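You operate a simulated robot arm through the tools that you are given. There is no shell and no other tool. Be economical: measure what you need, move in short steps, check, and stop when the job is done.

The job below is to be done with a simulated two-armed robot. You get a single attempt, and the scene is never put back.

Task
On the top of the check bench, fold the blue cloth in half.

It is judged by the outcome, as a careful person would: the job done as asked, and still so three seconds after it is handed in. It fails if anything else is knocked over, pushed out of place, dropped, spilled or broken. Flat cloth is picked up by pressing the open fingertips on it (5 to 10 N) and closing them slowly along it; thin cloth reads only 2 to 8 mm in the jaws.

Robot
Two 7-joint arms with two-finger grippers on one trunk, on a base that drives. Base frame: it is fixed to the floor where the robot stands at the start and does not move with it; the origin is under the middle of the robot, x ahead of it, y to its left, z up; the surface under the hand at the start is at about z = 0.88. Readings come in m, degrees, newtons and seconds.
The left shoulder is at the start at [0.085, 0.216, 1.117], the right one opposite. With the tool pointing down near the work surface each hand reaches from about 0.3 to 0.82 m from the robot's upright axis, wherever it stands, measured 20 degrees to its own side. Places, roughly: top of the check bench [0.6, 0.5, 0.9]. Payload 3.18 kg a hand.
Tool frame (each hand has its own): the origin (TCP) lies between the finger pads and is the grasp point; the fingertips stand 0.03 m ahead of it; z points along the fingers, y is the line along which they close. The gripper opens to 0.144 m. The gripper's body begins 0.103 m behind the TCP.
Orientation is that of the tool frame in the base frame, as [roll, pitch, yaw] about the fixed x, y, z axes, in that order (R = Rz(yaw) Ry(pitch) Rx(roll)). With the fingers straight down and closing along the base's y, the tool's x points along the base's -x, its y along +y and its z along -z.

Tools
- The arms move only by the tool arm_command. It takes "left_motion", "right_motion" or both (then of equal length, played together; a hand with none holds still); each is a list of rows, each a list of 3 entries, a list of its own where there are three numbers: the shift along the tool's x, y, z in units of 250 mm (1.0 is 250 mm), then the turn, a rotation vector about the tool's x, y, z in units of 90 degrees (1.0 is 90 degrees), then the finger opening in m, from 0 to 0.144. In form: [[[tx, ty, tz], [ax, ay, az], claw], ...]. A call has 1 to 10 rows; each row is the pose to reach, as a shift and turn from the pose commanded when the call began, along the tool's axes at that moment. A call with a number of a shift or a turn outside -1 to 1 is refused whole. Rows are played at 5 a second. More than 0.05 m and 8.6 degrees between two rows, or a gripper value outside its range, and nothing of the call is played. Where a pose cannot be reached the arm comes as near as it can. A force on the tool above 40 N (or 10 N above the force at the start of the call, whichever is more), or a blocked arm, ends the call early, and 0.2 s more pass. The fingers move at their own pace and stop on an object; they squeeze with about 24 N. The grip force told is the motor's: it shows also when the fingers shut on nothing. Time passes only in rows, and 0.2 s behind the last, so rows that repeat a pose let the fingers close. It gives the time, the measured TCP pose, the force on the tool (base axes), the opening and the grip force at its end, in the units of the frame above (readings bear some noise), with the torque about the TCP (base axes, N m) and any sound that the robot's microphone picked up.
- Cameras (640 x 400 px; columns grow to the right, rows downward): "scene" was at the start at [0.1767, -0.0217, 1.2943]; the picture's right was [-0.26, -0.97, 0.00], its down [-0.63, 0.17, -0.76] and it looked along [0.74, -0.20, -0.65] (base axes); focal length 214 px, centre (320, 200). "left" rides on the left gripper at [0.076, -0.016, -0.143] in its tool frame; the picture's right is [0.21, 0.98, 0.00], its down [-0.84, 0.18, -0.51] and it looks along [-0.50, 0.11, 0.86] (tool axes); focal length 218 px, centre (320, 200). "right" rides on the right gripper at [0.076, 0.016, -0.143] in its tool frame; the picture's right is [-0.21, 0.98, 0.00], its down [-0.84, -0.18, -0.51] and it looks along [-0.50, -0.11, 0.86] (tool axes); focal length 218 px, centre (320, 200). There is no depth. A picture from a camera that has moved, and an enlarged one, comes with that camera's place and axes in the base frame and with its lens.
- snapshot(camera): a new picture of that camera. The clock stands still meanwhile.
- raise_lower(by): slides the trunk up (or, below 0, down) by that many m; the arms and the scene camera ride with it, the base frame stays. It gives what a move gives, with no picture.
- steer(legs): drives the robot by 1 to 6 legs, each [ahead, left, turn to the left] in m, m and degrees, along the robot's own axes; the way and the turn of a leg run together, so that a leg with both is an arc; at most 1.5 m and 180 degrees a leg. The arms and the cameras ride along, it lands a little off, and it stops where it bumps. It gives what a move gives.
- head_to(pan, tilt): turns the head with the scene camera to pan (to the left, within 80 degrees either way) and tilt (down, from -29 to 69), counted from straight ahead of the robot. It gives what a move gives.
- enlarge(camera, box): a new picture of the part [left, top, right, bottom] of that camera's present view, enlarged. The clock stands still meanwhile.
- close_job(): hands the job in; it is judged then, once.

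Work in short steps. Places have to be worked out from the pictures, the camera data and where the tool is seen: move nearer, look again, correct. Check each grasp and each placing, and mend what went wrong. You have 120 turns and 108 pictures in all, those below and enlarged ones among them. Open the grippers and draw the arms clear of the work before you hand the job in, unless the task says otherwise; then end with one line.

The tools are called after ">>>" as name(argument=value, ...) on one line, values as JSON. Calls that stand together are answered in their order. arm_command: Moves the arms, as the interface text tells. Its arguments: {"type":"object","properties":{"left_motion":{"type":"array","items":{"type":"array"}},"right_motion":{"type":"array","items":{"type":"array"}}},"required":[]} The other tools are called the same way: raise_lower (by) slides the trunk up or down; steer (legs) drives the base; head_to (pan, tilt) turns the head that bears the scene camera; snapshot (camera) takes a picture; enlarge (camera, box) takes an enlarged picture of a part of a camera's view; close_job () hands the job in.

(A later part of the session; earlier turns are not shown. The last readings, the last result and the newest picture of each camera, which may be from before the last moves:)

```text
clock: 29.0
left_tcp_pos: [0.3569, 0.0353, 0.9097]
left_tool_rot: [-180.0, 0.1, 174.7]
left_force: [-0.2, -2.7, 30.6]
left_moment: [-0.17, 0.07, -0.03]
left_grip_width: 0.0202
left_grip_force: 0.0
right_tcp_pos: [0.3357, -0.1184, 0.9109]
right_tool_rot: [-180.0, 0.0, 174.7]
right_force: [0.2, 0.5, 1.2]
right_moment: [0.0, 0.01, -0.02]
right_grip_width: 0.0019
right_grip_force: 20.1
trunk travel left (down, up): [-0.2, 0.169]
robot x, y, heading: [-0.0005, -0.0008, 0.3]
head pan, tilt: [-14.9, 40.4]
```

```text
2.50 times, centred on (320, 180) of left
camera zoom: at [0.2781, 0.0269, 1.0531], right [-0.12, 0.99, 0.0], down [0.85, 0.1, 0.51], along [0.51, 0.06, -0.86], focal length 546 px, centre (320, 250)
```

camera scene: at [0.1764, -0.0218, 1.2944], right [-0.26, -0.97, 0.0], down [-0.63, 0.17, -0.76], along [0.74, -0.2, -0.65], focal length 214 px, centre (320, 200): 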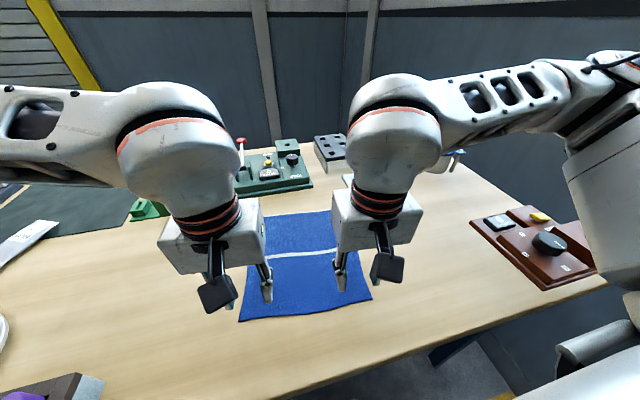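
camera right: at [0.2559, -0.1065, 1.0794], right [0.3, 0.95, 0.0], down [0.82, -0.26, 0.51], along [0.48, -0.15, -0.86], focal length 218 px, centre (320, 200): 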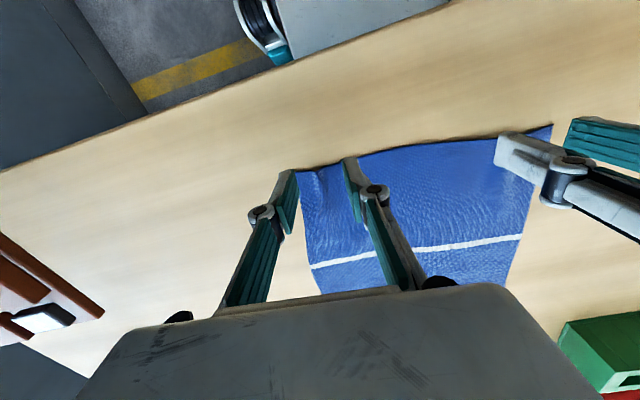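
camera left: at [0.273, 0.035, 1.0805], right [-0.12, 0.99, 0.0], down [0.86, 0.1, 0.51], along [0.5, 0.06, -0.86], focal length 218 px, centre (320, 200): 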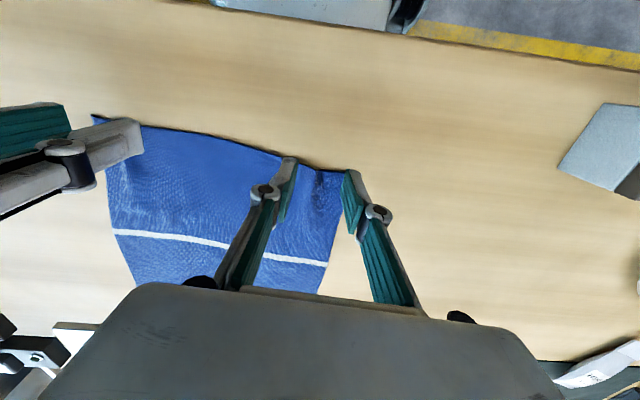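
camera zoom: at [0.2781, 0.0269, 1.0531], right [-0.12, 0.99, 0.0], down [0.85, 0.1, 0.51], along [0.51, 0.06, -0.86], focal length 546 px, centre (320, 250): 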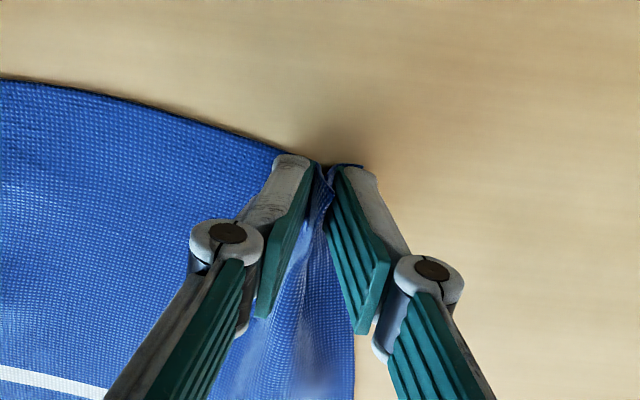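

The ridge is big but the press is 30 N. I ease up a millimetre and finish closing.

>>> arm_command(left_motion=[[[0, 0, -0.004], [0, 0, 0], 0.018], [[0, 0, -0.004], [0, 0, 0], 0.014], [[0, 0, -0.003], [0, 0, 0], 0.01], [[0, 0, -0.002], [0, 0, 0], 0.006], [[0, 0, -0.002], [0, 0, 0], 0.002], [[0, 0, -0.002], [0, 0, 0], 0.0], [[0, 0, -0.002], [0, 0, 0], 0.0]])

>>> enlarge(camera="left", box=[220, 100, 420, 260])

```text
clock: 30.6
left_tcp_pos: [0.3572, 0.0362, 0.9085]
left_tool_rot: [-179.9, -0.1, 174.8]
left_force: [-0.8, -3.0, 6.9]
left_moment: [-0.08, 0.03, 0.0]
left_grip_width: 0.0047
left_grip_force: 25.4
right_tcp_pos: [0.3359, -0.1197, 0.9096]
right_tool_rot: [-179.9, 0.0, 174.8]
right_force: [-0.4, 1.4, 2.4]
right_moment: [0.08, -0.03, 0.01]
right_grip_width: 0.0009
right_grip_force: 20.9
trunk travel left (down, up): [-0.2, 0.169]
robot x, y, heading: [-0.0006, -0.0002, -0.0]
head pan, tilt: [-14.9, 40.4]
```

```text
2.50 times, centred on (320, 180) of left
camera zoom: at [0.2785, 0.0272, 1.053], right [-0.12, 0.99, 0.0], down [0.86, 0.1, 0.51], along [0.5, 0.06, -0.86], focal length 546 px, centre (320, 250)
```

zoom: 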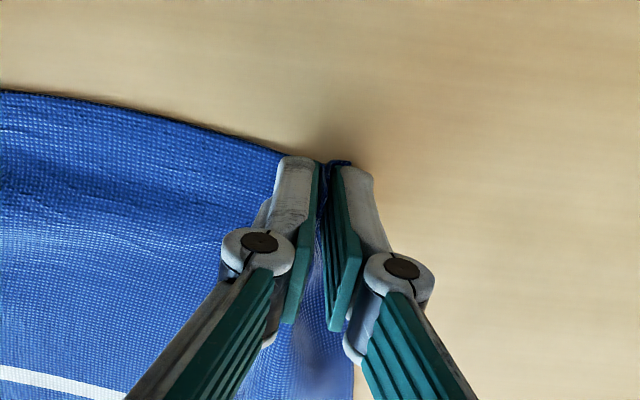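

The left now holds 4.7 mm, while the right's reading is small and noisy. I lift both 4 cm and check.

>>> arm_command(left_motion=[[[0, 0, -0.02], [0, 0, 0], 0.0], [[-0.01, 0, -0.05], [0, 0, 0], 0.0], [[-0.02, 0, -0.09], [0, 0, 0], 0.0], [[-0.04, 0, -0.13], [0, 0, 0], 0.0], [[-0.06, 0, -0.16], [0, 0, 0], 0.0]], right_motion=[[[0, 0, -0.02], [0, 0, 0], 0.0], [[-0.01, 0, -0.05], [0, 0, 0], 0.0], [[-0.02, 0, -0.09], [0, 0, 0], 0.0], [[-0.04, 0, -0.13], [0, 0, 0], 0.0], [[-0.06, 0, -0.16], [0, 0, 0], 0.0]])

>>> snapshot(camera="left")

>>> snapshot(camera="right")

```text
clock: 31.8
left_tcp_pos: [0.373, 0.0333, 0.9491]
left_tool_rot: [179.9, 0.1, 174.9]
left_force: [0.0, -0.9, -1.7]
left_moment: [-0.03, 0.0, -0.01]
left_grip_width: 0.0025
left_grip_force: 21.6
right_tcp_pos: [0.3524, -0.1197, 0.9491]
right_tool_rot: [179.9, 0.0, 174.8]
right_force: [0.1, 0.7, -1.2]
right_moment: [-0.03, 0.01, 0.01]
right_grip_width: 0.0041
right_grip_force: 29.1
trunk travel left (down, up): [-0.2, 0.169]
robot x, y, heading: [0.0018, 0.0006, -0.1]
head pan, tilt: [-14.9, 40.4]
```

```text
79 pictures are left
camera left: at [0.2944, 0.0259, 1.0932], right [-0.12, 0.99, 0.0], down [0.86, 0.1, 0.51], along [0.5, 0.06, -0.86], focal length 218 px, centre (320, 200)
```

left: 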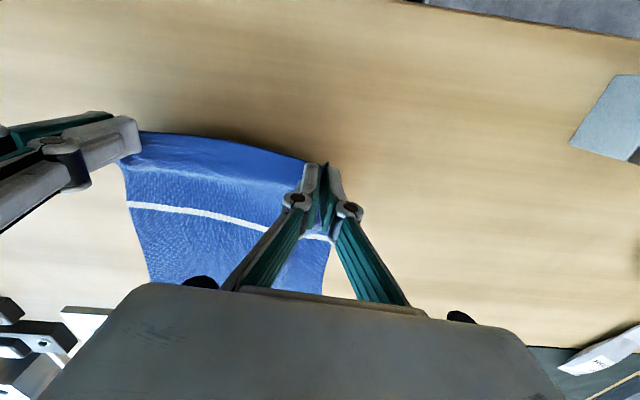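

```text
78 pictures are left
camera right: at [0.2771, -0.0969, 1.0926], right [0.3, 0.95, 0.0], down [0.82, -0.26, 0.51], along [0.48, -0.15, -0.86], focal length 218 px, centre (320, 200)
```

right: 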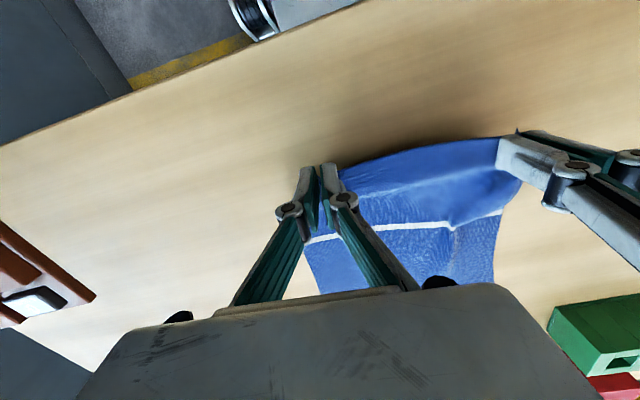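

Both corners are held. I check where the far edge is now in the scene view.

>>> enlarge(camera="scene", box=[220, 190, 400, 340])

```text
2.67 times, centred on (310, 265) of scene
camera zoom: at [0.1766, -0.0218, 1.2943], right [-0.26, -0.97, 0.0], down [-0.63, 0.17, -0.76], along [0.74, -0.2, -0.65], focal length 572 px, centre (347, 27)
```

zoom: 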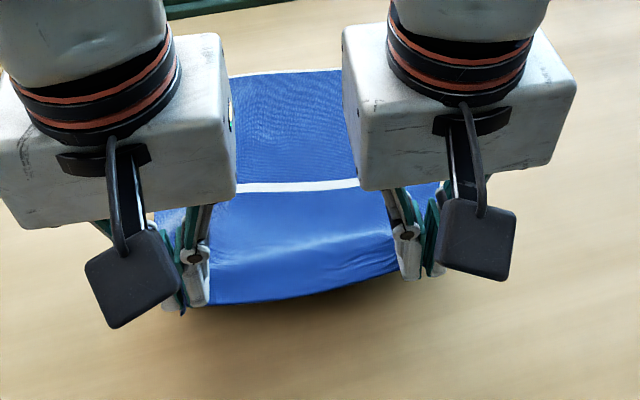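

The cloth as a whole has shifted ~2 cm towards me: stripe at x≈.457 and far edge ≈.595 at y≈-.07. I carry the edge up and over in an arc, tilting the fingers back so the edge turns over with it, and do the first half now.

>>> arm_command(left_motion=[[[-0.09, 0, -0.12], [0, 0.056, 0], 0.0], [[-0.2, 0, -0.2], [0, 0.111, 0], 0.0], [[-0.332, 0, -0.24], [0, 0.167, 0], 0.0], [[-0.44, 0, -0.24], [0, 0.222, 0], 0.0], [[-0.44, 0, -0.24], [0, 0.222, 0], 0.0]], right_motion=[[[-0.09, 0, -0.12], [0, 0.056, 0], 0.0], [[-0.2, 0, -0.2], [0, 0.111, 0], 0.0], [[-0.332, 0, -0.24], [0, 0.167, 0], 0.0], [[-0.44, 0, -0.24], [0, 0.222, 0], 0.0], [[-0.44, 0, -0.24], [0, 0.222, 0], 0.0]])

>>> snapshot(camera="left")

>>> snapshot(camera="scene")

```text
clock: 33.0
left_tcp_pos: [0.4802, 0.0246, 1.0099]
left_tool_rot: [179.9, -20.0, 174.8]
left_force: [1.0, -0.3, 2.1]
left_moment: [-0.01, -0.03, -0.02]
left_grip_width: 0.0032
left_grip_force: 27.0
right_tcp_pos: [0.46, -0.1292, 1.0105]
right_tool_rot: [180.0, -20.0, 174.8]
right_force: [-0.1, 0.8, 1.1]
right_moment: [0.0, -0.03, 0.03]
right_grip_width: 0.0005
right_grip_force: 20.7
trunk travel left (down, up): [-0.2, 0.169]
robot x, y, heading: [0.0009, 0.0039, -0.1]
head pan, tilt: [-14.9, 40.4]
```

```text
76 pictures are left
camera left: at [0.4555, 0.0108, 1.1714], right [-0.11, 0.99, 0.07], down [0.98, 0.09, 0.19], along [0.18, 0.09, -0.98], focal length 218 px, centre (320, 200)
```

left: 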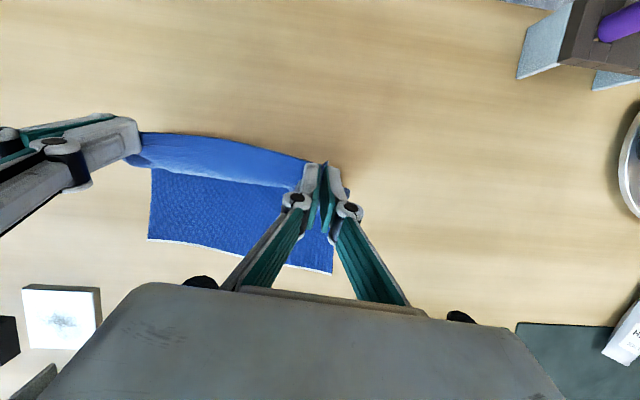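

```text
75 pictures are left
camera scene: at [0.1755, -0.0216, 1.2947], right [-0.26, -0.97, 0.0], down [-0.63, 0.17, -0.76], along [0.74, -0.2, -0.65], focal length 214 px, centre (320, 200)
```

scene: 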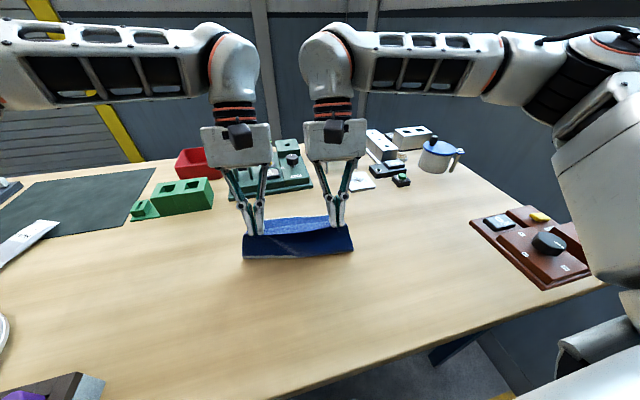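

The fold is working well: tilt is achieved and the bottom layer lies still, with far corners at about (.616,.066) and (.584,-.186). I go on with the arc down towards the far edge, tilting to ~43°, and stop above the table.

>>> arm_command(left_motion=[[[-0.143, 0, -0.059], [0, 0.078, 0], 0.0], [[-0.286, 0, -0.05], [0, 0.144, 0], 0.0], [[-0.423, 0, 0.01], [0, 0.2, 0], 0.0], [[-0.541, 0, 0.101], [0, 0.256, 0], 0.0], [[-0.541, 0, 0.101], [0, 0.256, 0], 0.0]], right_motion=[[[-0.143, 0, -0.059], [0, 0.078, 0], 0.0], [[-0.286, 0, -0.05], [0, 0.144, 0], 0.0], [[-0.423, 0, 0.01], [0, 0.2, 0], 0.0], [[-0.541, 0, 0.101], [0, 0.256, 0], 0.0], [[-0.541, 0, 0.101], [0, 0.256, 0], 0.0]])

>>> snapshot(camera="scene")

>>> snapshot(camera="left")

```text
clock: 33.9
left_tcp_pos: [0.4803, 0.0189, 0.9156]
left_tool_rot: [-178.7, -40.9, 174.9]
left_force: [2.5, -7.2, 3.5]
left_moment: [-0.17, -0.1, 0.22]
left_grip_width: 0.0027
left_grip_force: 19.8
left hand out of reach, approached as far as the arm can: row 2, 3, 4
right_tcp_pos: [0.5193, -0.1277, 0.9703]
right_tool_rot: [179.2, -35.6, 175.6]
right_force: [-5.0, 7.7, -3.2]
right_moment: [0.18, -0.06, -0.08]
right_grip_width: 0.0031
right_grip_force: 28.1
right hand out of reach, approached as far as the arm can: row 3, 4
trunk travel left (down, up): [-0.2, 0.169]
robot x, y, heading: [-0.0001, 0.0012, -0.1]
head pan, tilt: [-14.9, 40.4]
stopped in row 4 (left hand): the force on the tool passed its limit at 101 N (the readings are from after the stop); the commanded pose is now the measured one
```

```text
74 pictures are left
camera scene: at [0.1736, -0.0215, 1.2949], right [-0.26, -0.97, 0.0], down [-0.62, 0.17, -0.76], along [0.74, -0.2, -0.65], focal length 214 px, centre (320, 200)
```

scene: 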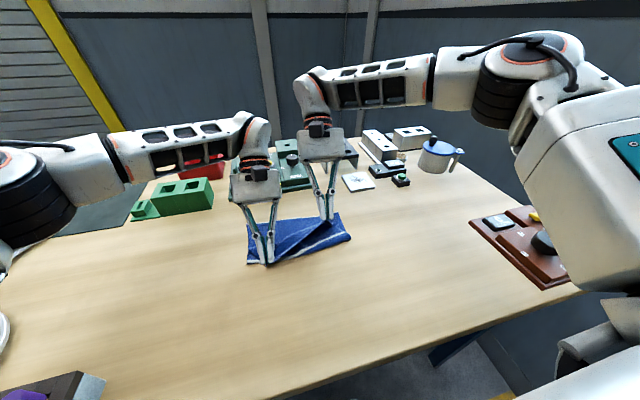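

```text
73 pictures are left
camera left: at [0.5136, 0.0022, 1.0751], right [-0.08, 0.99, 0.12], down [0.98, 0.1, -0.17], along [-0.18, 0.1, -0.98], focal length 218 px, centre (320, 200)
```

left: 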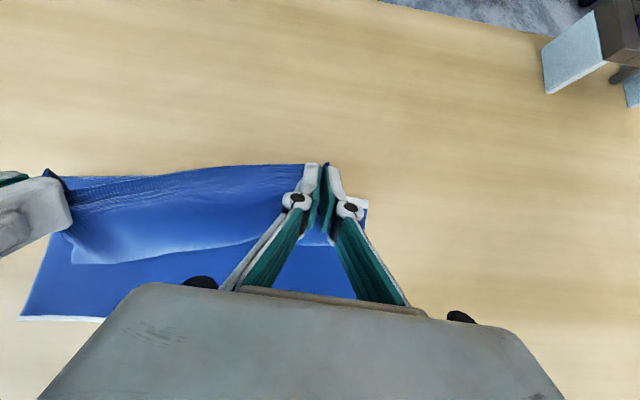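

45° of tilt is out of the left arm's reach: it sagged onto the cloth, though both grips hold. I bring both hands back up to the mid-arc at ~22° tilt.

>>> arm_command(left_motion=[[[0.041, 0, -0.077], [0, -0.053, 0], 0.0], [[0.082, 0, -0.155], [0, -0.106, 0], 0.0], [[0.122, 0, -0.232], [0, -0.158, 0], 0.0], [[0.163, 0, -0.309], [0, -0.211, 0], 0.0], [[0.163, 0, -0.309], [0, -0.211, 0], 0.0]], right_motion=[[[0.041, 0, -0.008], [0, -0.038, 0], 0.0], [[0.082, 0, -0.015], [0, -0.076, 0], 0.0], [[0.123, 0, -0.022], [0, -0.114, 0], 0.0], [[0.164, 0, -0.03], [0, -0.151, 0], 0.0], [[0.164, 0, -0.03], [0, -0.151, 0], 0.0]])

>>> snapshot(camera="scene")

>>> snapshot(camera="left")

```text
clock: 35.1
left_tcp_pos: [0.504, 0.0176, 0.9986]
left_tool_rot: [-179.0, -22.1, 175.5]
left_force: [0.5, 0.2, 0.4]
left_moment: [-0.04, -0.01, 0.0]
left_grip_width: 0.003
left_grip_force: 27.7
right_tcp_pos: [0.4954, -0.1261, 0.9974]
right_tool_rot: [179.6, -22.0, 175.3]
right_force: [-0.9, 0.5, -1.4]
right_moment: [-0.02, 0.03, -0.03]
right_grip_width: 0.0045
right_grip_force: 27.9
trunk travel left (down, up): [-0.2, 0.169]
robot x, y, heading: [-0.0031, -0.0019, 0.0]
head pan, tilt: [-14.9, 40.4]
```

```text
72 pictures are left
camera scene: at [0.1777, -0.0214, 1.2939], right [-0.26, -0.97, 0.0], down [-0.63, 0.17, -0.76], along [0.74, -0.2, -0.65], focal length 214 px, centre (320, 200)
```

scene: 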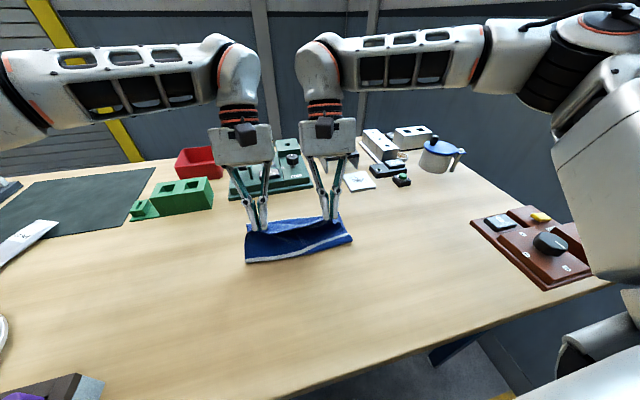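

```text
71 pictures are left
camera left: at [0.4841, 0.0065, 1.1607], right [-0.12, 0.99, 0.07], down [0.98, 0.11, 0.15], along [0.14, 0.08, -0.99], focal length 218 px, centre (320, 200)
```

left: 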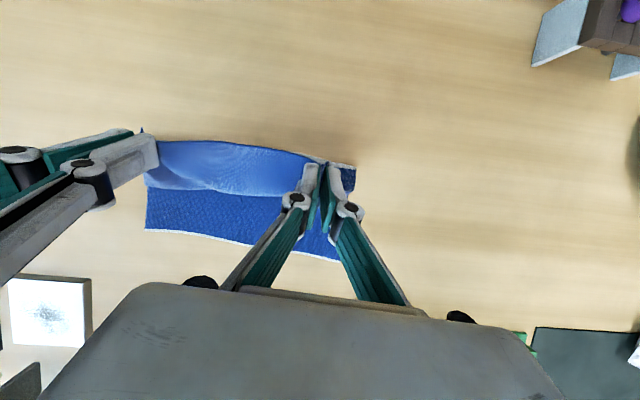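

Recovered, with both hands still holding and the bottom layer in place. I keep this 22° tilt, spread the hands 5 mm each because they are close, and continue the arc to just above the far side.

>>> arm_command(left_motion=[[[-0.096, 0.01, -0.039], [0, 0, 0], 0.0], [[-0.204, 0.02, -0.039], [0, 0, 0], 0.0], [[-0.308, 0.02, 0.005], [0, 0, 0], 0.0], [[-0.391, 0.02, 0.07], [0, 0, 0], 0.0], [[-0.391, 0.02, 0.07], [0, 0, 0], 0.0]], right_motion=[[[-0.074, -0.01, -0.03], [0, 0, 0], 0.0], [[-0.171, -0.02, -0.026], [0, 0, 0], 0.0], [[-0.271, -0.02, 0.02], [0, 0, 0], 0.0], [[-0.35, -0.02, 0.087], [0, 0, 0], 0.0], [[-0.35, -0.02, 0.087], [0, 0, 0], 0.0]])

>>> snapshot(camera="scene")

>>> snapshot(camera="left")

```text
clock: 36.3
left_tcp_pos: [0.5642, 0.0217, 0.9616]
left_tool_rot: [-179.0, -22.1, 175.4]
left_force: [0.8, -6.8, -1.1]
left_moment: [-0.19, 0.02, 0.14]
left_grip_width: 0.0027
left_grip_force: 25.2
left hand out of reach, approached as far as the arm can: row 3, 4, 5
right_tcp_pos: [0.567, -0.136, 0.9462]
right_tool_rot: [179.5, -22.0, 175.3]
right_force: [-0.7, 6.2, 0.6]
right_moment: [0.14, 0.01, -0.04]
right_grip_width: 0.0033
right_grip_force: 29.4
trunk travel left (down, up): [-0.2, 0.169]
robot x, y, heading: [0.0049, 0.0027, -0.1]
head pan, tilt: [-14.9, 40.4]
```

```text
70 pictures are left
camera scene: at [0.1765, -0.0213, 1.2945], right [-0.26, -0.97, 0.0], down [-0.63, 0.17, -0.76], along [0.74, -0.2, -0.65], focal length 214 px, centre (320, 200)
```

scene: 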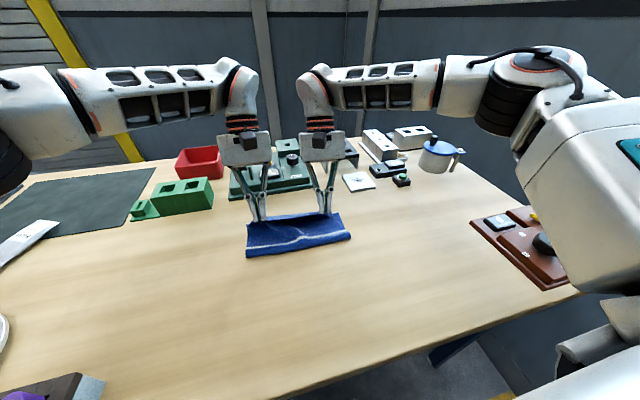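

```text
69 pictures are left
camera left: at [0.5455, 0.0102, 1.1248], right [-0.12, 0.99, 0.06], down [0.98, 0.11, 0.15], along [0.14, 0.08, -0.99], focal length 218 px, centre (320, 200)
```

left: 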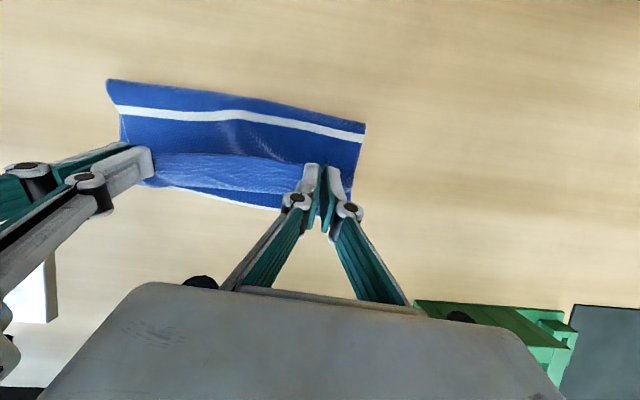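

The left hand reached its limit at x≈.564. The stripe seems to lie on the top layer, so the crease may have shifted. I look closer.

>>> enlarge(camera="scene", box=[210, 180, 390, 290])

>>> snapshot(camera="right")

```text
3.56 times, centred on (300, 235) of scene
camera zoom: at [0.1765, -0.0213, 1.2945], right [-0.26, -0.97, 0.0], down [-0.63, 0.17, -0.76], along [0.74, -0.2, -0.65], focal length 763 px, centre (391, 76)
```

zoom: 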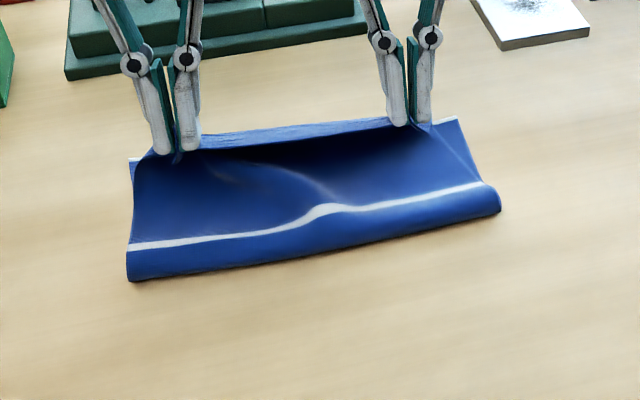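

```text
67 pictures are left
camera right: at [0.5497, -0.1204, 1.1076], right [0.27, 0.96, -0.07], down [0.95, -0.26, 0.15], along [0.13, -0.11, -0.99], focal length 218 px, centre (320, 200)
```

right: 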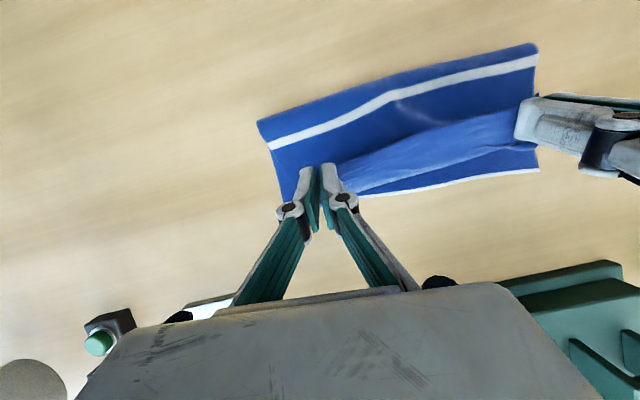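

It's a rounded loop that will flatten once lowered, and the far edge is just beyond the held edge. I reduce the tilt to 10° for reach and lower both hands to the surface just short of the far edge.

>>> arm_command(left_motion=[[[-0.01, 0, 0.01], [0, -0.045, 0], 0.0], [[-0.018, 0, 0.04], [0, -0.09, 0], 0.0], [[-0.025, 0, 0.075], [0, -0.133, 0], 0.0], [[-0.029, 0, 0.105], [0, -0.133, 0], 0.0], [[-0.029, 0, 0.105], [0, -0.133, 0], 0.0]], right_motion=[[[-0.01, 0, 0.01], [0, -0.045, 0], 0.0], [[-0.018, 0, 0.04], [0, -0.09, 0], 0.0], [[-0.025, 0, 0.07], [0, -0.133, 0], 0.0], [[-0.032, 0, 0.1], [0, -0.133, 0], 0.0], [[-0.032, 0, 0.1], [0, -0.133, 0], 0.0]])

>>> enlarge(camera="scene", box=[210, 180, 390, 290])

>>> snapshot(camera="left")

```text
clock: 37.5
left_tcp_pos: [0.5616, 0.0235, 0.9359]
left_tool_rot: [-179.1, -10.1, 175.6]
left_force: [-0.8, -0.1, -0.8]
left_moment: [0.01, -0.02, -0.02]
left_grip_width: 0.0054
left_grip_force: 26.0
right_tcp_pos: [0.5645, -0.1376, 0.9205]
right_tool_rot: [179.6, -10.0, 175.2]
right_force: [-0.7, -0.2, 0.4]
right_moment: [-0.01, 0.0, -0.01]
right_grip_width: 0.0
right_grip_force: 24.0
trunk travel left (down, up): [-0.2, 0.169]
robot x, y, heading: [-0.0016, 0.0021, -0.1]
head pan, tilt: [-14.9, 40.4]
```

```text
3.56 times, centred on (300, 235) of scene
camera zoom: at [0.1763, -0.0214, 1.2945], right [-0.26, -0.97, 0.0], down [-0.63, 0.17, -0.76], along [0.74, -0.2, -0.65], focal length 763 px, centre (391, 76)
```

zoom: 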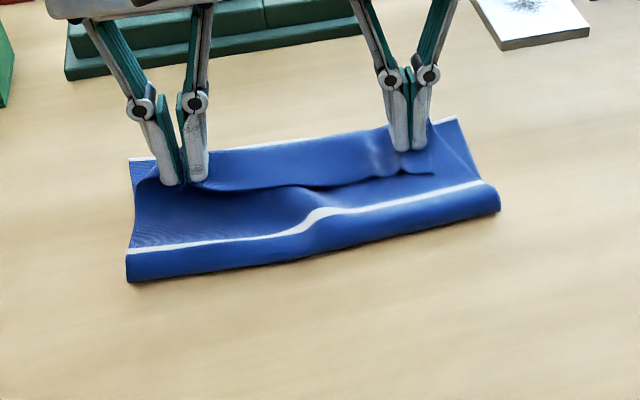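

```text
65 pictures are left
camera left: at [0.5092, 0.0132, 1.0909], right [-0.13, 0.99, 0.02], down [0.93, 0.12, 0.35], along [0.34, 0.07, -0.94], focal length 218 px, centre (320, 200)
```

left: 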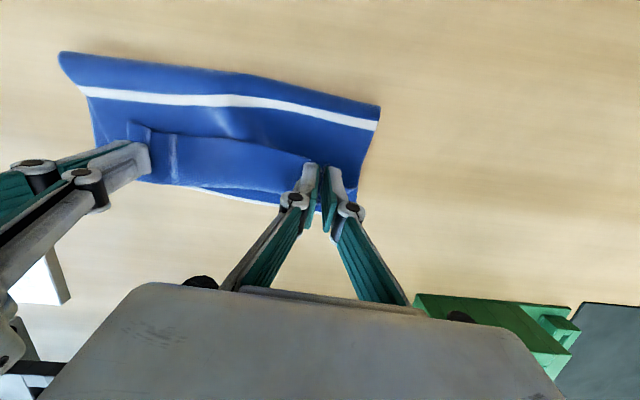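

The right jaw is empty and the edge is turned back 3–4 cm along its length, though the springy cloth should straighten if released in the air. I raise the right hand clear and lift the left end to see how the flap behaves.

>>> arm_command(left_motion=[[[-0.02, 0, -0.06], [0, -0.04, 0], 0.0], [[-0.06, 0, -0.1], [0, -0.08, 0], 0.0], [[-0.1, 0, -0.13], [0, -0.111, 0], 0.0], [[-0.13, 0, -0.141], [0, -0.111, 0], 0.0], [[-0.13, 0, -0.141], [0, -0.111, 0], 0.0]], right_motion=[[[0, 0, -0.05], [0, 0, 0], 0.02], [[0.03, 0, -0.12], [0, 0, 0], 0.04], [[0.07, 0, -0.2], [0, 0, 0], 0.04], [[0.11, 0, -0.27], [0, 0, 0], 0.04], [[0.134, 0, -0.3], [0, 0, 0], 0.04]])

>>> enlarge(camera="scene", box=[210, 180, 390, 290])

>>> snapshot(camera="right")

```text
clock: 38.7
left_tcp_pos: [0.5989, 0.0209, 0.9647]
left_tool_rot: [-179.2, -0.1, 175.8]
left_force: [-0.2, 0.1, 1.8]
left_moment: [0.0, -0.02, -0.02]
left_grip_width: 0.0036
left_grip_force: 20.4
right_tcp_pos: [0.5435, -0.1352, 0.9989]
right_tool_rot: [179.6, -10.0, 175.3]
right_force: [-0.3, -0.6, -0.7]
right_moment: [0.01, -0.01, -0.02]
right_grip_width: 0.0402
right_grip_force: 0.1
trunk travel left (down, up): [-0.2, 0.169]
robot x, y, heading: [-0.0005, -0.0028, -0.2]
head pan, tilt: [-14.9, 40.4]
```

```text
3.56 times, centred on (300, 235) of scene
camera zoom: at [0.1765, -0.0213, 1.2944], right [-0.26, -0.97, 0.0], down [-0.63, 0.17, -0.76], along [0.74, -0.2, -0.65], focal length 763 px, centre (391, 76)
```

zoom: 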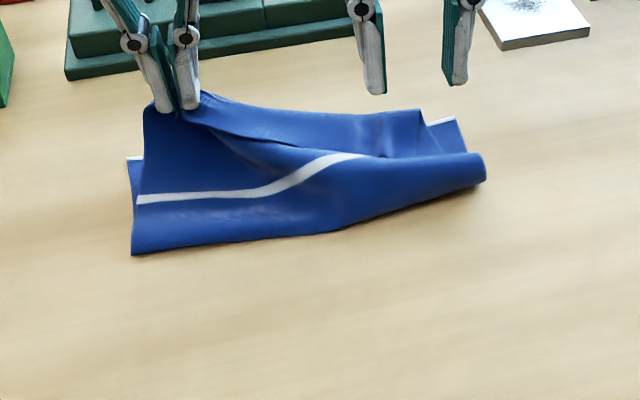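

```text
63 pictures are left
camera right: at [0.4949, -0.1153, 1.1546], right [0.29, 0.96, -0.03], down [0.9, -0.26, 0.35], along [0.33, -0.13, -0.94], focal length 218 px, centre (320, 200)
```

right: 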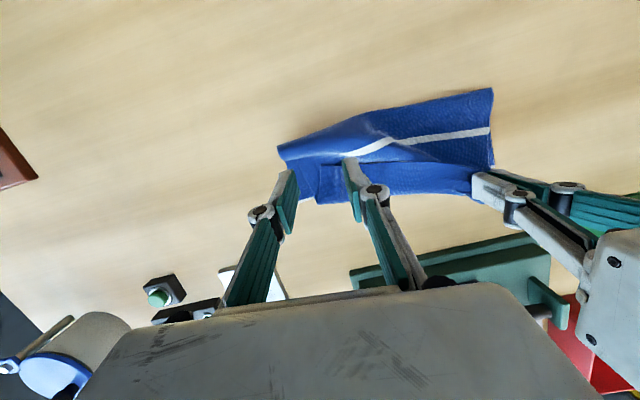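

The left end lifts freely. I release it in the air here and see whether the edge straightens and falls outward.

>>> arm_command(left_motion=[[[-0.02, 0, 0], [0, 0, 0], 0.03], [[-0.02, 0, -0.02], [0, 0, 0], 0.06], [[-0.02, 0, -0.1], [0, 0, 0], 0.06], [[-0.02, 0, -0.2], [0, 0, 0], 0.06], [[0.1, 0, -0.3], [0, 0, 0], 0.06], [[0.2, 0, -0.3], [0, 0, 0], 0.06], [[0.2, 0, -0.3], [0, 0, 0], 0.06]])

>>> enlarge(camera="scene", box=[210, 180, 390, 290])

>>> snapshot(camera="left")

>>> snapshot(camera="right")

```text
clock: 40.3
left_tcp_pos: [0.5493, 0.0242, 1.0402]
left_tool_rot: [-179.2, -0.2, 175.6]
left_force: [-1.0, 0.6, 0.2]
left_moment: [0.02, 0.04, 0.05]
left_grip_width: 0.0604
left_grip_force: 0.0
right_tcp_pos: [0.5436, -0.1342, 0.9989]
right_tool_rot: [179.6, -10.0, 175.2]
right_force: [0.2, -0.2, 0.3]
right_moment: [-0.02, -0.02, 0.01]
right_grip_width: 0.0398
right_grip_force: 0.0
trunk travel left (down, up): [-0.2, 0.169]
robot x, y, heading: [-0.0015, 0.0004, -0.0]
head pan, tilt: [-14.9, 40.4]
```

```text
3.56 times, centred on (300, 235) of scene
camera zoom: at [0.1767, -0.0215, 1.2943], right [-0.26, -0.97, 0.0], down [-0.63, 0.17, -0.76], along [0.74, -0.2, -0.65], focal length 763 px, centre (391, 76)
```

zoom: 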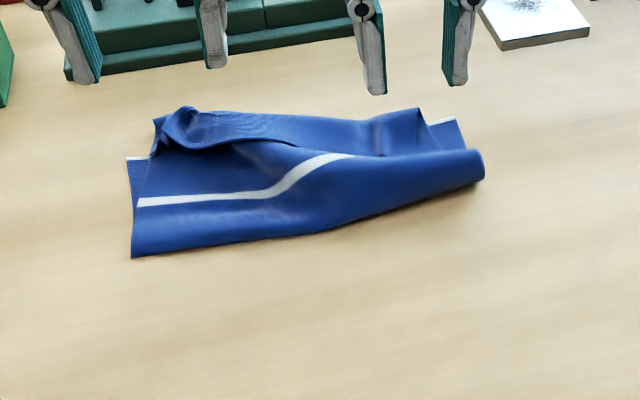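

```text
61 pictures are left
camera left: at [0.4725, 0.0165, 1.1843], right [-0.14, 0.99, -0.01], down [0.86, 0.12, 0.5], along [0.5, 0.06, -0.86], focal length 218 px, centre (320, 200)
```

left: 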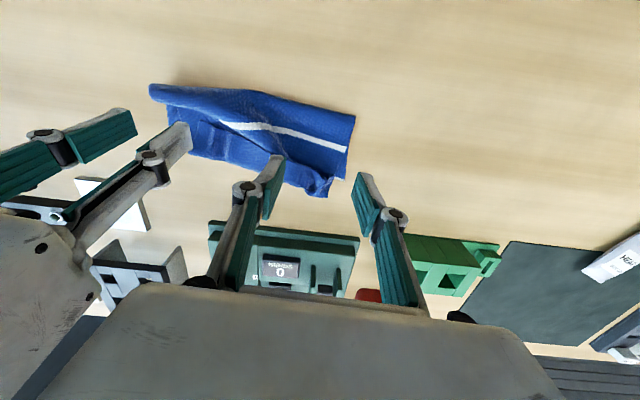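

```text
60 pictures are left
camera right: at [0.4953, -0.1156, 1.154], right [0.29, 0.96, -0.03], down [0.9, -0.26, 0.35], along [0.33, -0.13, -0.94], focal length 218 px, centre (320, 200)
```

right: 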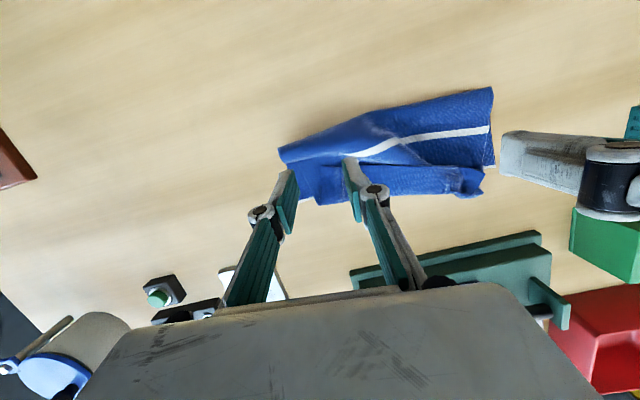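

The edge is still turned back. I pull both hands up and away for a clear look at the cloth.

>>> arm_command(left_motion=[[[0, 0, -0.08], [0, 0, 0], 0.06], [[0, -0.03, -0.16], [0, 0, 0], 0.06], [[0, -0.06, -0.24], [0, 0, 0], 0.06], [[0, -0.09, -0.32], [0, 0, 0], 0.06], [[0, -0.12, -0.4], [0, 0, 0], 0.06]], right_motion=[[[0.09, -0.1, -0.05], [0, -0.022, 0], 0.04], [[0.18, -0.2, -0.1], [0, -0.044, 0], 0.04], [[0.27, -0.3, -0.15], [0, -0.066, 0], 0.04], [[0.36, -0.4, -0.2], [0, -0.088, 0], 0.04], [[0.45, -0.5, -0.246], [0, -0.111, 0], 0.04]])

>>> enlarge(camera="left", box=[130, 60, 430, 247])

>>> enlarge(camera="scene", box=[220, 190, 380, 290])

```text
clock: 41.5
left_tcp_pos: [0.5475, -0.0056, 1.1407]
left_tool_rot: [-179.2, -0.1, 175.7]
left_force: [-0.6, 0.4, 0.5]
left_moment: [0.02, -0.05, -0.01]
left_grip_width: 0.0601
left_grip_force: 0.1
right_tcp_pos: [0.433, -0.2532, 1.0803]
right_tool_rot: [179.6, 0.1, 175.0]
right_force: [-0.6, -0.7, 0.7]
right_moment: [-0.01, -0.06, 0.0]
right_grip_width: 0.0401
right_grip_force: 0.0
trunk travel left (down, up): [-0.2, 0.169]
robot x, y, heading: [-0.0005, 0.0001, -0.0]
head pan, tilt: [-14.9, 40.4]
```

```text
2.13 times, centred on (280, 154) of left
camera zoom: at [0.4693, -0.0128, 1.2852], right [-0.13, 0.99, -0.01], down [0.85, 0.12, 0.5], along [0.5, 0.06, -0.86], focal length 466 px, centre (405, 299)
```

zoom: 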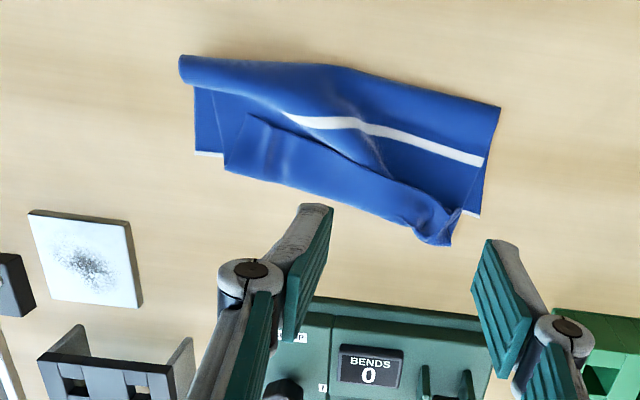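

```text
4.00 times, centred on (300, 240) of scene
camera zoom: at [0.1752, -0.0225, 1.2947], right [-0.26, -0.97, 0.0], down [-0.62, 0.17, -0.76], along [0.74, -0.2, -0.65], focal length 858 px, centre (400, 40)
```

zoom: 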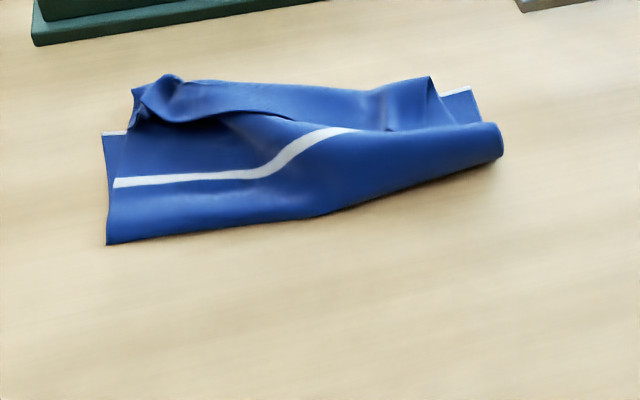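

The turned-back edge and shifted crease make this fold poor, so I unfold it and change method: pinch the cloth along the stripe at both ends, lift so both halves hang, then lay the doubled cloth down. First the left hand goes over the flap's middle, near (.583,-.05), to pull the near half back.

>>> arm_command(left_motion=[[[-0.03, -0.035, 0.16], [0, 0, 0], 0.04], [[-0.06, -0.07, 0.32], [0, 0, 0], 0.04], [[-0.1, -0.1, 0.48], [0, 0, 0], 0.04], [[-0.13, -0.14, 0.64], [0, 0, 0], 0.04], [[-0.155, -0.166, 0.79], [0, 0, 0], 0.04], [[-0.155, -0.166, 0.84], [0, 0, 0], 0.04], [[-0.155, -0.166, 0.84], [0, 0, 0], 0.04]])

>>> enlarge(camera="left", box=[170, 60, 470, 247])

```text
clock: 43.1
left_tcp_pos: [0.5825, -0.0512, 0.93]
left_tool_rot: [-179.2, 0.0, 175.7]
left_force: [-0.7, 0.3, -0.5]
left_moment: [-0.02, 0.0, 0.02]
left_grip_width: 0.0402
left_grip_force: 0.1
right_tcp_pos: [0.4343, -0.2515, 1.079]
right_tool_rot: [179.6, 0.0, 175.2]
right_force: [0.7, 0.1, 0.0]
right_moment: [0.03, 0.02, 0.0]
right_grip_width: 0.0398
right_grip_force: 0.0
trunk travel left (down, up): [-0.2, 0.169]
robot x, y, heading: [-0.0031, 0.0008, 0.1]
head pan, tilt: [-14.9, 40.4]
```

```text
2.13 times, centred on (320, 154) of left
camera zoom: at [0.5055, -0.0589, 1.0735], right [-0.14, 0.99, -0.01], down [0.86, 0.12, 0.5], along [0.5, 0.06, -0.86], focal length 466 px, centre (320, 299)
```

zoom: 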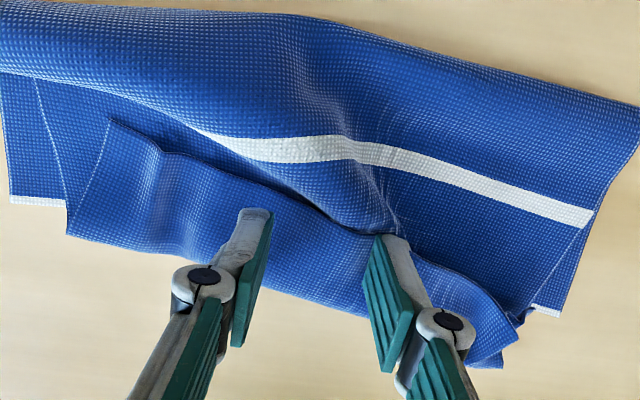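

The fingertips are over the flap, so I lower gently until contact.

>>> arm_command(left_motion=[[[0, 0, 0.02], [0, 0, 0], 0.04], [[0, 0, 0.04], [0, 0, 0], 0.04], [[0, 0, 0.06], [0, 0, 0], 0.04], [[0, 0, 0.07], [0, 0, 0], 0.04], [[0, 0, 0.07], [0, 0, 0], 0.04]])

```text
clock: 44.3
left_tcp_pos: [0.5833, -0.0522, 0.9129]
left_tool_rot: [-179.2, -0.2, 175.8]
left_force: [0.8, 0.1, 5.3]
left_moment: [0.14, -0.01, -0.01]
left_grip_width: 0.0396
left_grip_force: 0.0
right_tcp_pos: [0.4344, -0.2521, 1.0794]
right_tool_rot: [179.6, 0.0, 175.3]
right_force: [0.1, 0.2, 0.0]
right_moment: [0.03, -0.01, 0.01]
right_grip_width: 0.04
right_grip_force: 0.1
trunk travel left (down, up): [-0.2, 0.169]
robot x, y, heading: [-0.0034, 0.0013, -0.1]
head pan, tilt: [-14.9, 40.4]
```

Contact is 5 N, so I press a hair more and close slowly.

>>> arm_command(left_motion=[[[0, 0, 0.003], [0, 0, 0], 0.036], [[0, 0, 0.004], [0, 0, 0], 0.032], [[0, 0, 0.005], [0, 0, 0], 0.028], [[0, 0, 0.006], [0, 0, 0], 0.024], [[0, 0, 0.006], [0, 0, 0], 0.019], [[0, 0, 0.006], [0, 0, 0], 0.014], [[0, 0, 0.006], [0, 0, 0], 0.009], [[0, 0, 0.006], [0, 0, 0], 0.004], [[0, 0, 0.006], [0, 0, 0], 0.0], [[0, 0, 0.006], [0, 0, 0], 0.0]])

>>> enlarge(camera="left", box=[170, 60, 470, 247])

```text
clock: 46.5
left_tcp_pos: [0.5839, -0.0505, 0.9111]
left_tool_rot: [-179.2, 0.0, 175.8]
left_force: [0.0, 0.7, 5.3]
left_moment: [0.02, 0.02, 0.02]
left_grip_width: 0.0056
left_grip_force: 24.6
right_tcp_pos: [0.4355, -0.2499, 1.0791]
right_tool_rot: [179.6, 0.1, 175.2]
right_force: [-0.5, -0.4, 1.1]
right_moment: [0.01, 0.02, -0.02]
right_grip_width: 0.0398
right_grip_force: 0.0
trunk travel left (down, up): [-0.2, 0.169]
robot x, y, heading: [0.0008, -0.0004, 0.2]
head pan, tilt: [-14.9, 40.4]
```

```text
2.13 times, centred on (320, 154) of left
camera zoom: at [0.505, -0.0591, 1.0556], right [-0.14, 0.99, -0.01], down [0.86, 0.12, 0.5], along [0.5, 0.06, -0.86], focal length 466 px, centre (320, 299)
```

zoom: 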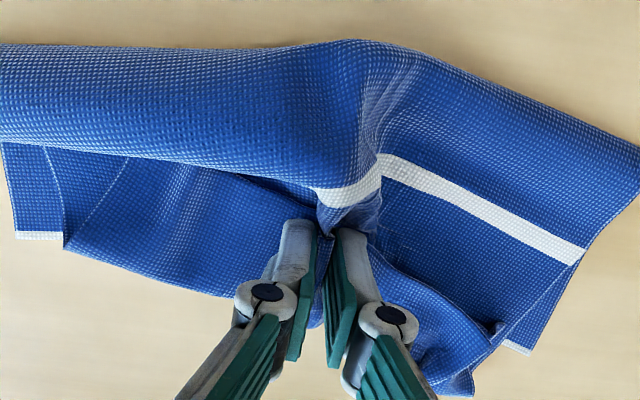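

The flap is pinched at 5.6 mm. I lift it and carry it back towards me in an arc to unfold the near half.

>>> arm_command(left_motion=[[[0, 0, -0.16], [0, 0, 0], 0.0], [[0.06, 0, -0.32], [0, 0, 0], 0.0], [[0.2, 0, -0.44], [0, 0, 0], 0.0], [[0.36, 0, -0.48], [0, 0, 0], 0.0], [[0.53, 0, -0.44], [0, 0, 0], 0.0], [[0.69, 0, -0.36], [0, 0, 0], 0.0], [[0.82, 0, -0.24], [0, 0, 0], 0.0], [[0.9, 0, -0.12], [0, 0, 0], 0.0], [[0.95, 0, -0.04], [0, 0, 0], 0.0]])

>>> snapshot(camera="scene")

>>> snapshot(camera="left")

```text
clock: 48.5
left_tcp_pos: [0.3457, -0.0338, 0.9229]
left_tool_rot: [-179.2, -0.1, 175.8]
left_force: [0.8, 0.5, 0.6]
left_moment: [0.02, -0.04, -0.03]
left_grip_width: 0.0047
left_grip_force: 23.9
right_tcp_pos: [0.4343, -0.251, 1.0788]
right_tool_rot: [179.6, -0.1, 175.3]
right_force: [0.6, -0.2, 0.0]
right_moment: [0.05, -0.02, -0.01]
right_grip_width: 0.0399
right_grip_force: 0.2
trunk travel left (down, up): [-0.2, 0.169]
robot x, y, heading: [0.0014, 0.0002, -0.1]
head pan, tilt: [-14.9, 40.4]
```

```text
55 pictures are left
camera scene: at [0.1767, -0.0215, 1.2943], right [-0.26, -0.97, 0.0], down [-0.63, 0.17, -0.76], along [0.74, -0.2, -0.65], focal length 214 px, centre (320, 200)
```

scene: 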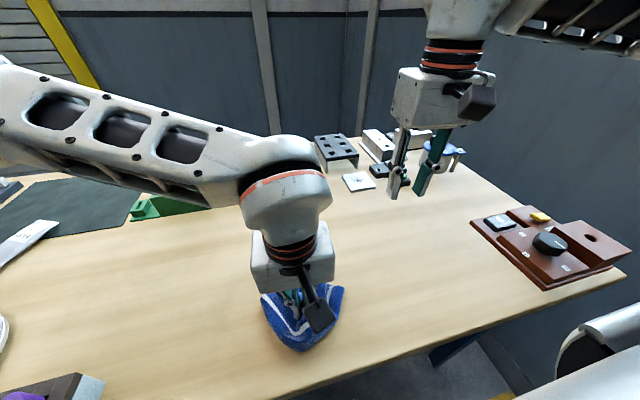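

```text
54 pictures are left
camera left: at [0.2684, -0.041, 1.0668], right [-0.14, 0.99, -0.01], down [0.85, 0.12, 0.5], along [0.5, 0.06, -0.86], focal length 218 px, centre (320, 200)
```

left: 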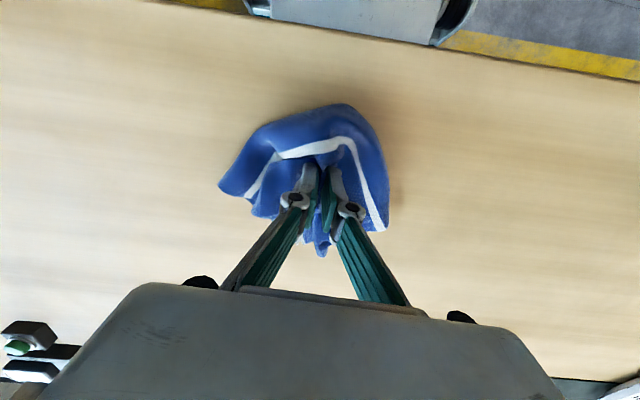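

The pinch took every layer and the whole cloth came along. I lift it well up to let it hang open and look.

>>> arm_command(left_motion=[[[-0.06, 0, -0.18], [0, 0, 0], 0.0], [[-0.12, 0, -0.36], [0, 0, 0], 0.0], [[-0.18, 0, -0.54], [0, 0, 0], 0.0], [[-0.24, 0, -0.7], [0, 0, 0], 0.0], [[-0.3, 0, -0.86], [0, 0, 0], 0.0], [[-0.3, 0, -0.86], [0, 0, 0], 0.0], [[-0.3, 0, -0.86], [0, 0, 0], 0.0]])

>>> snapshot(camera="scene")

>>> snapshot(camera="right")

>>> snapshot(camera="left")

```text
clock: 50.1
left_tcp_pos: [0.4228, -0.0369, 1.1379]
left_tool_rot: [-179.2, -0.1, 175.8]
left_force: [-0.1, 0.2, 0.5]
left_moment: [0.03, 0.01, 0.0]
left_grip_width: 0.0046
left_grip_force: 23.6
right_tcp_pos: [0.4339, -0.251, 1.0787]
right_tool_rot: [179.5, 0.0, 175.2]
right_force: [-0.1, 0.9, 0.0]
right_moment: [0.0, -0.02, 0.01]
right_grip_width: 0.0398
right_grip_force: 0.0
trunk travel left (down, up): [-0.2, 0.169]
robot x, y, heading: [-0.0015, -0.0007, -0.1]
head pan, tilt: [-14.9, 40.4]
```

```text
53 pictures are left
camera scene: at [0.1765, -0.0215, 1.2943], right [-0.26, -0.97, 0.0], down [-0.63, 0.17, -0.76], along [0.74, -0.2, -0.65], focal length 214 px, centre (320, 200)
```

scene: 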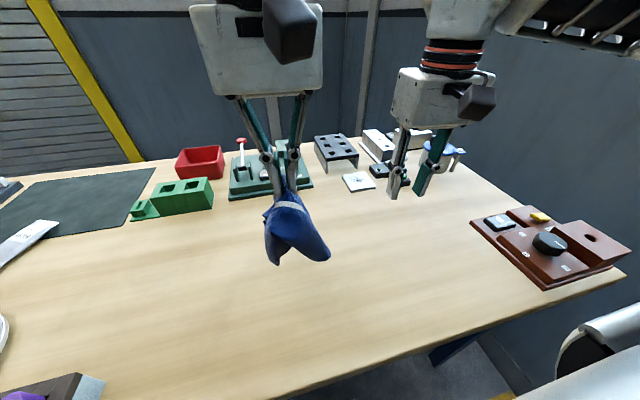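

```text
52 pictures are left
camera right: at [0.3596, -0.2296, 1.2222], right [0.29, 0.96, 0.01], down [0.82, -0.25, 0.51], along [0.49, -0.14, -0.86], focal length 218 px, centre (320, 200)
```

right: 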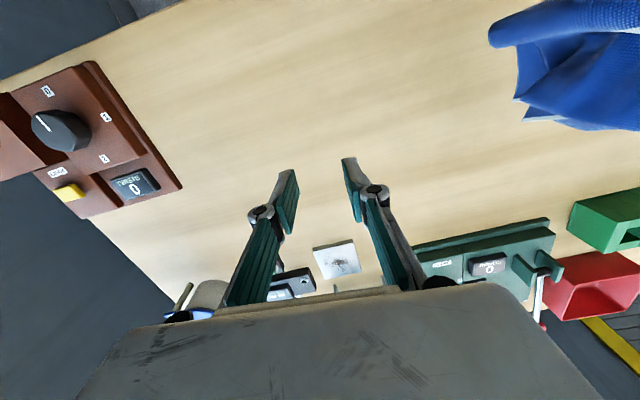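

```text
51 pictures are left
camera left: at [0.3436, -0.044, 1.2818], right [-0.14, 0.99, -0.01], down [0.86, 0.12, 0.5], along [0.5, 0.06, -0.86], focal length 218 px, centre (320, 200)
```

left: 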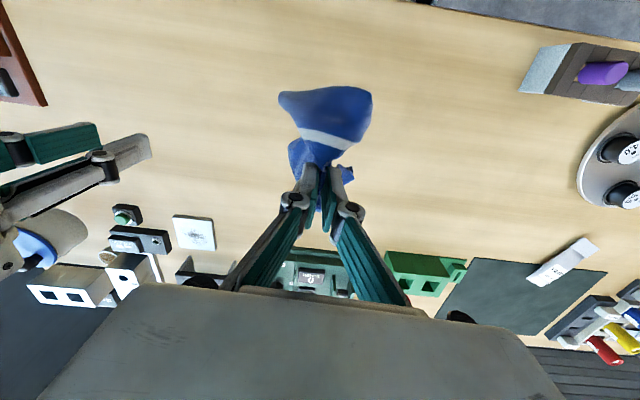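

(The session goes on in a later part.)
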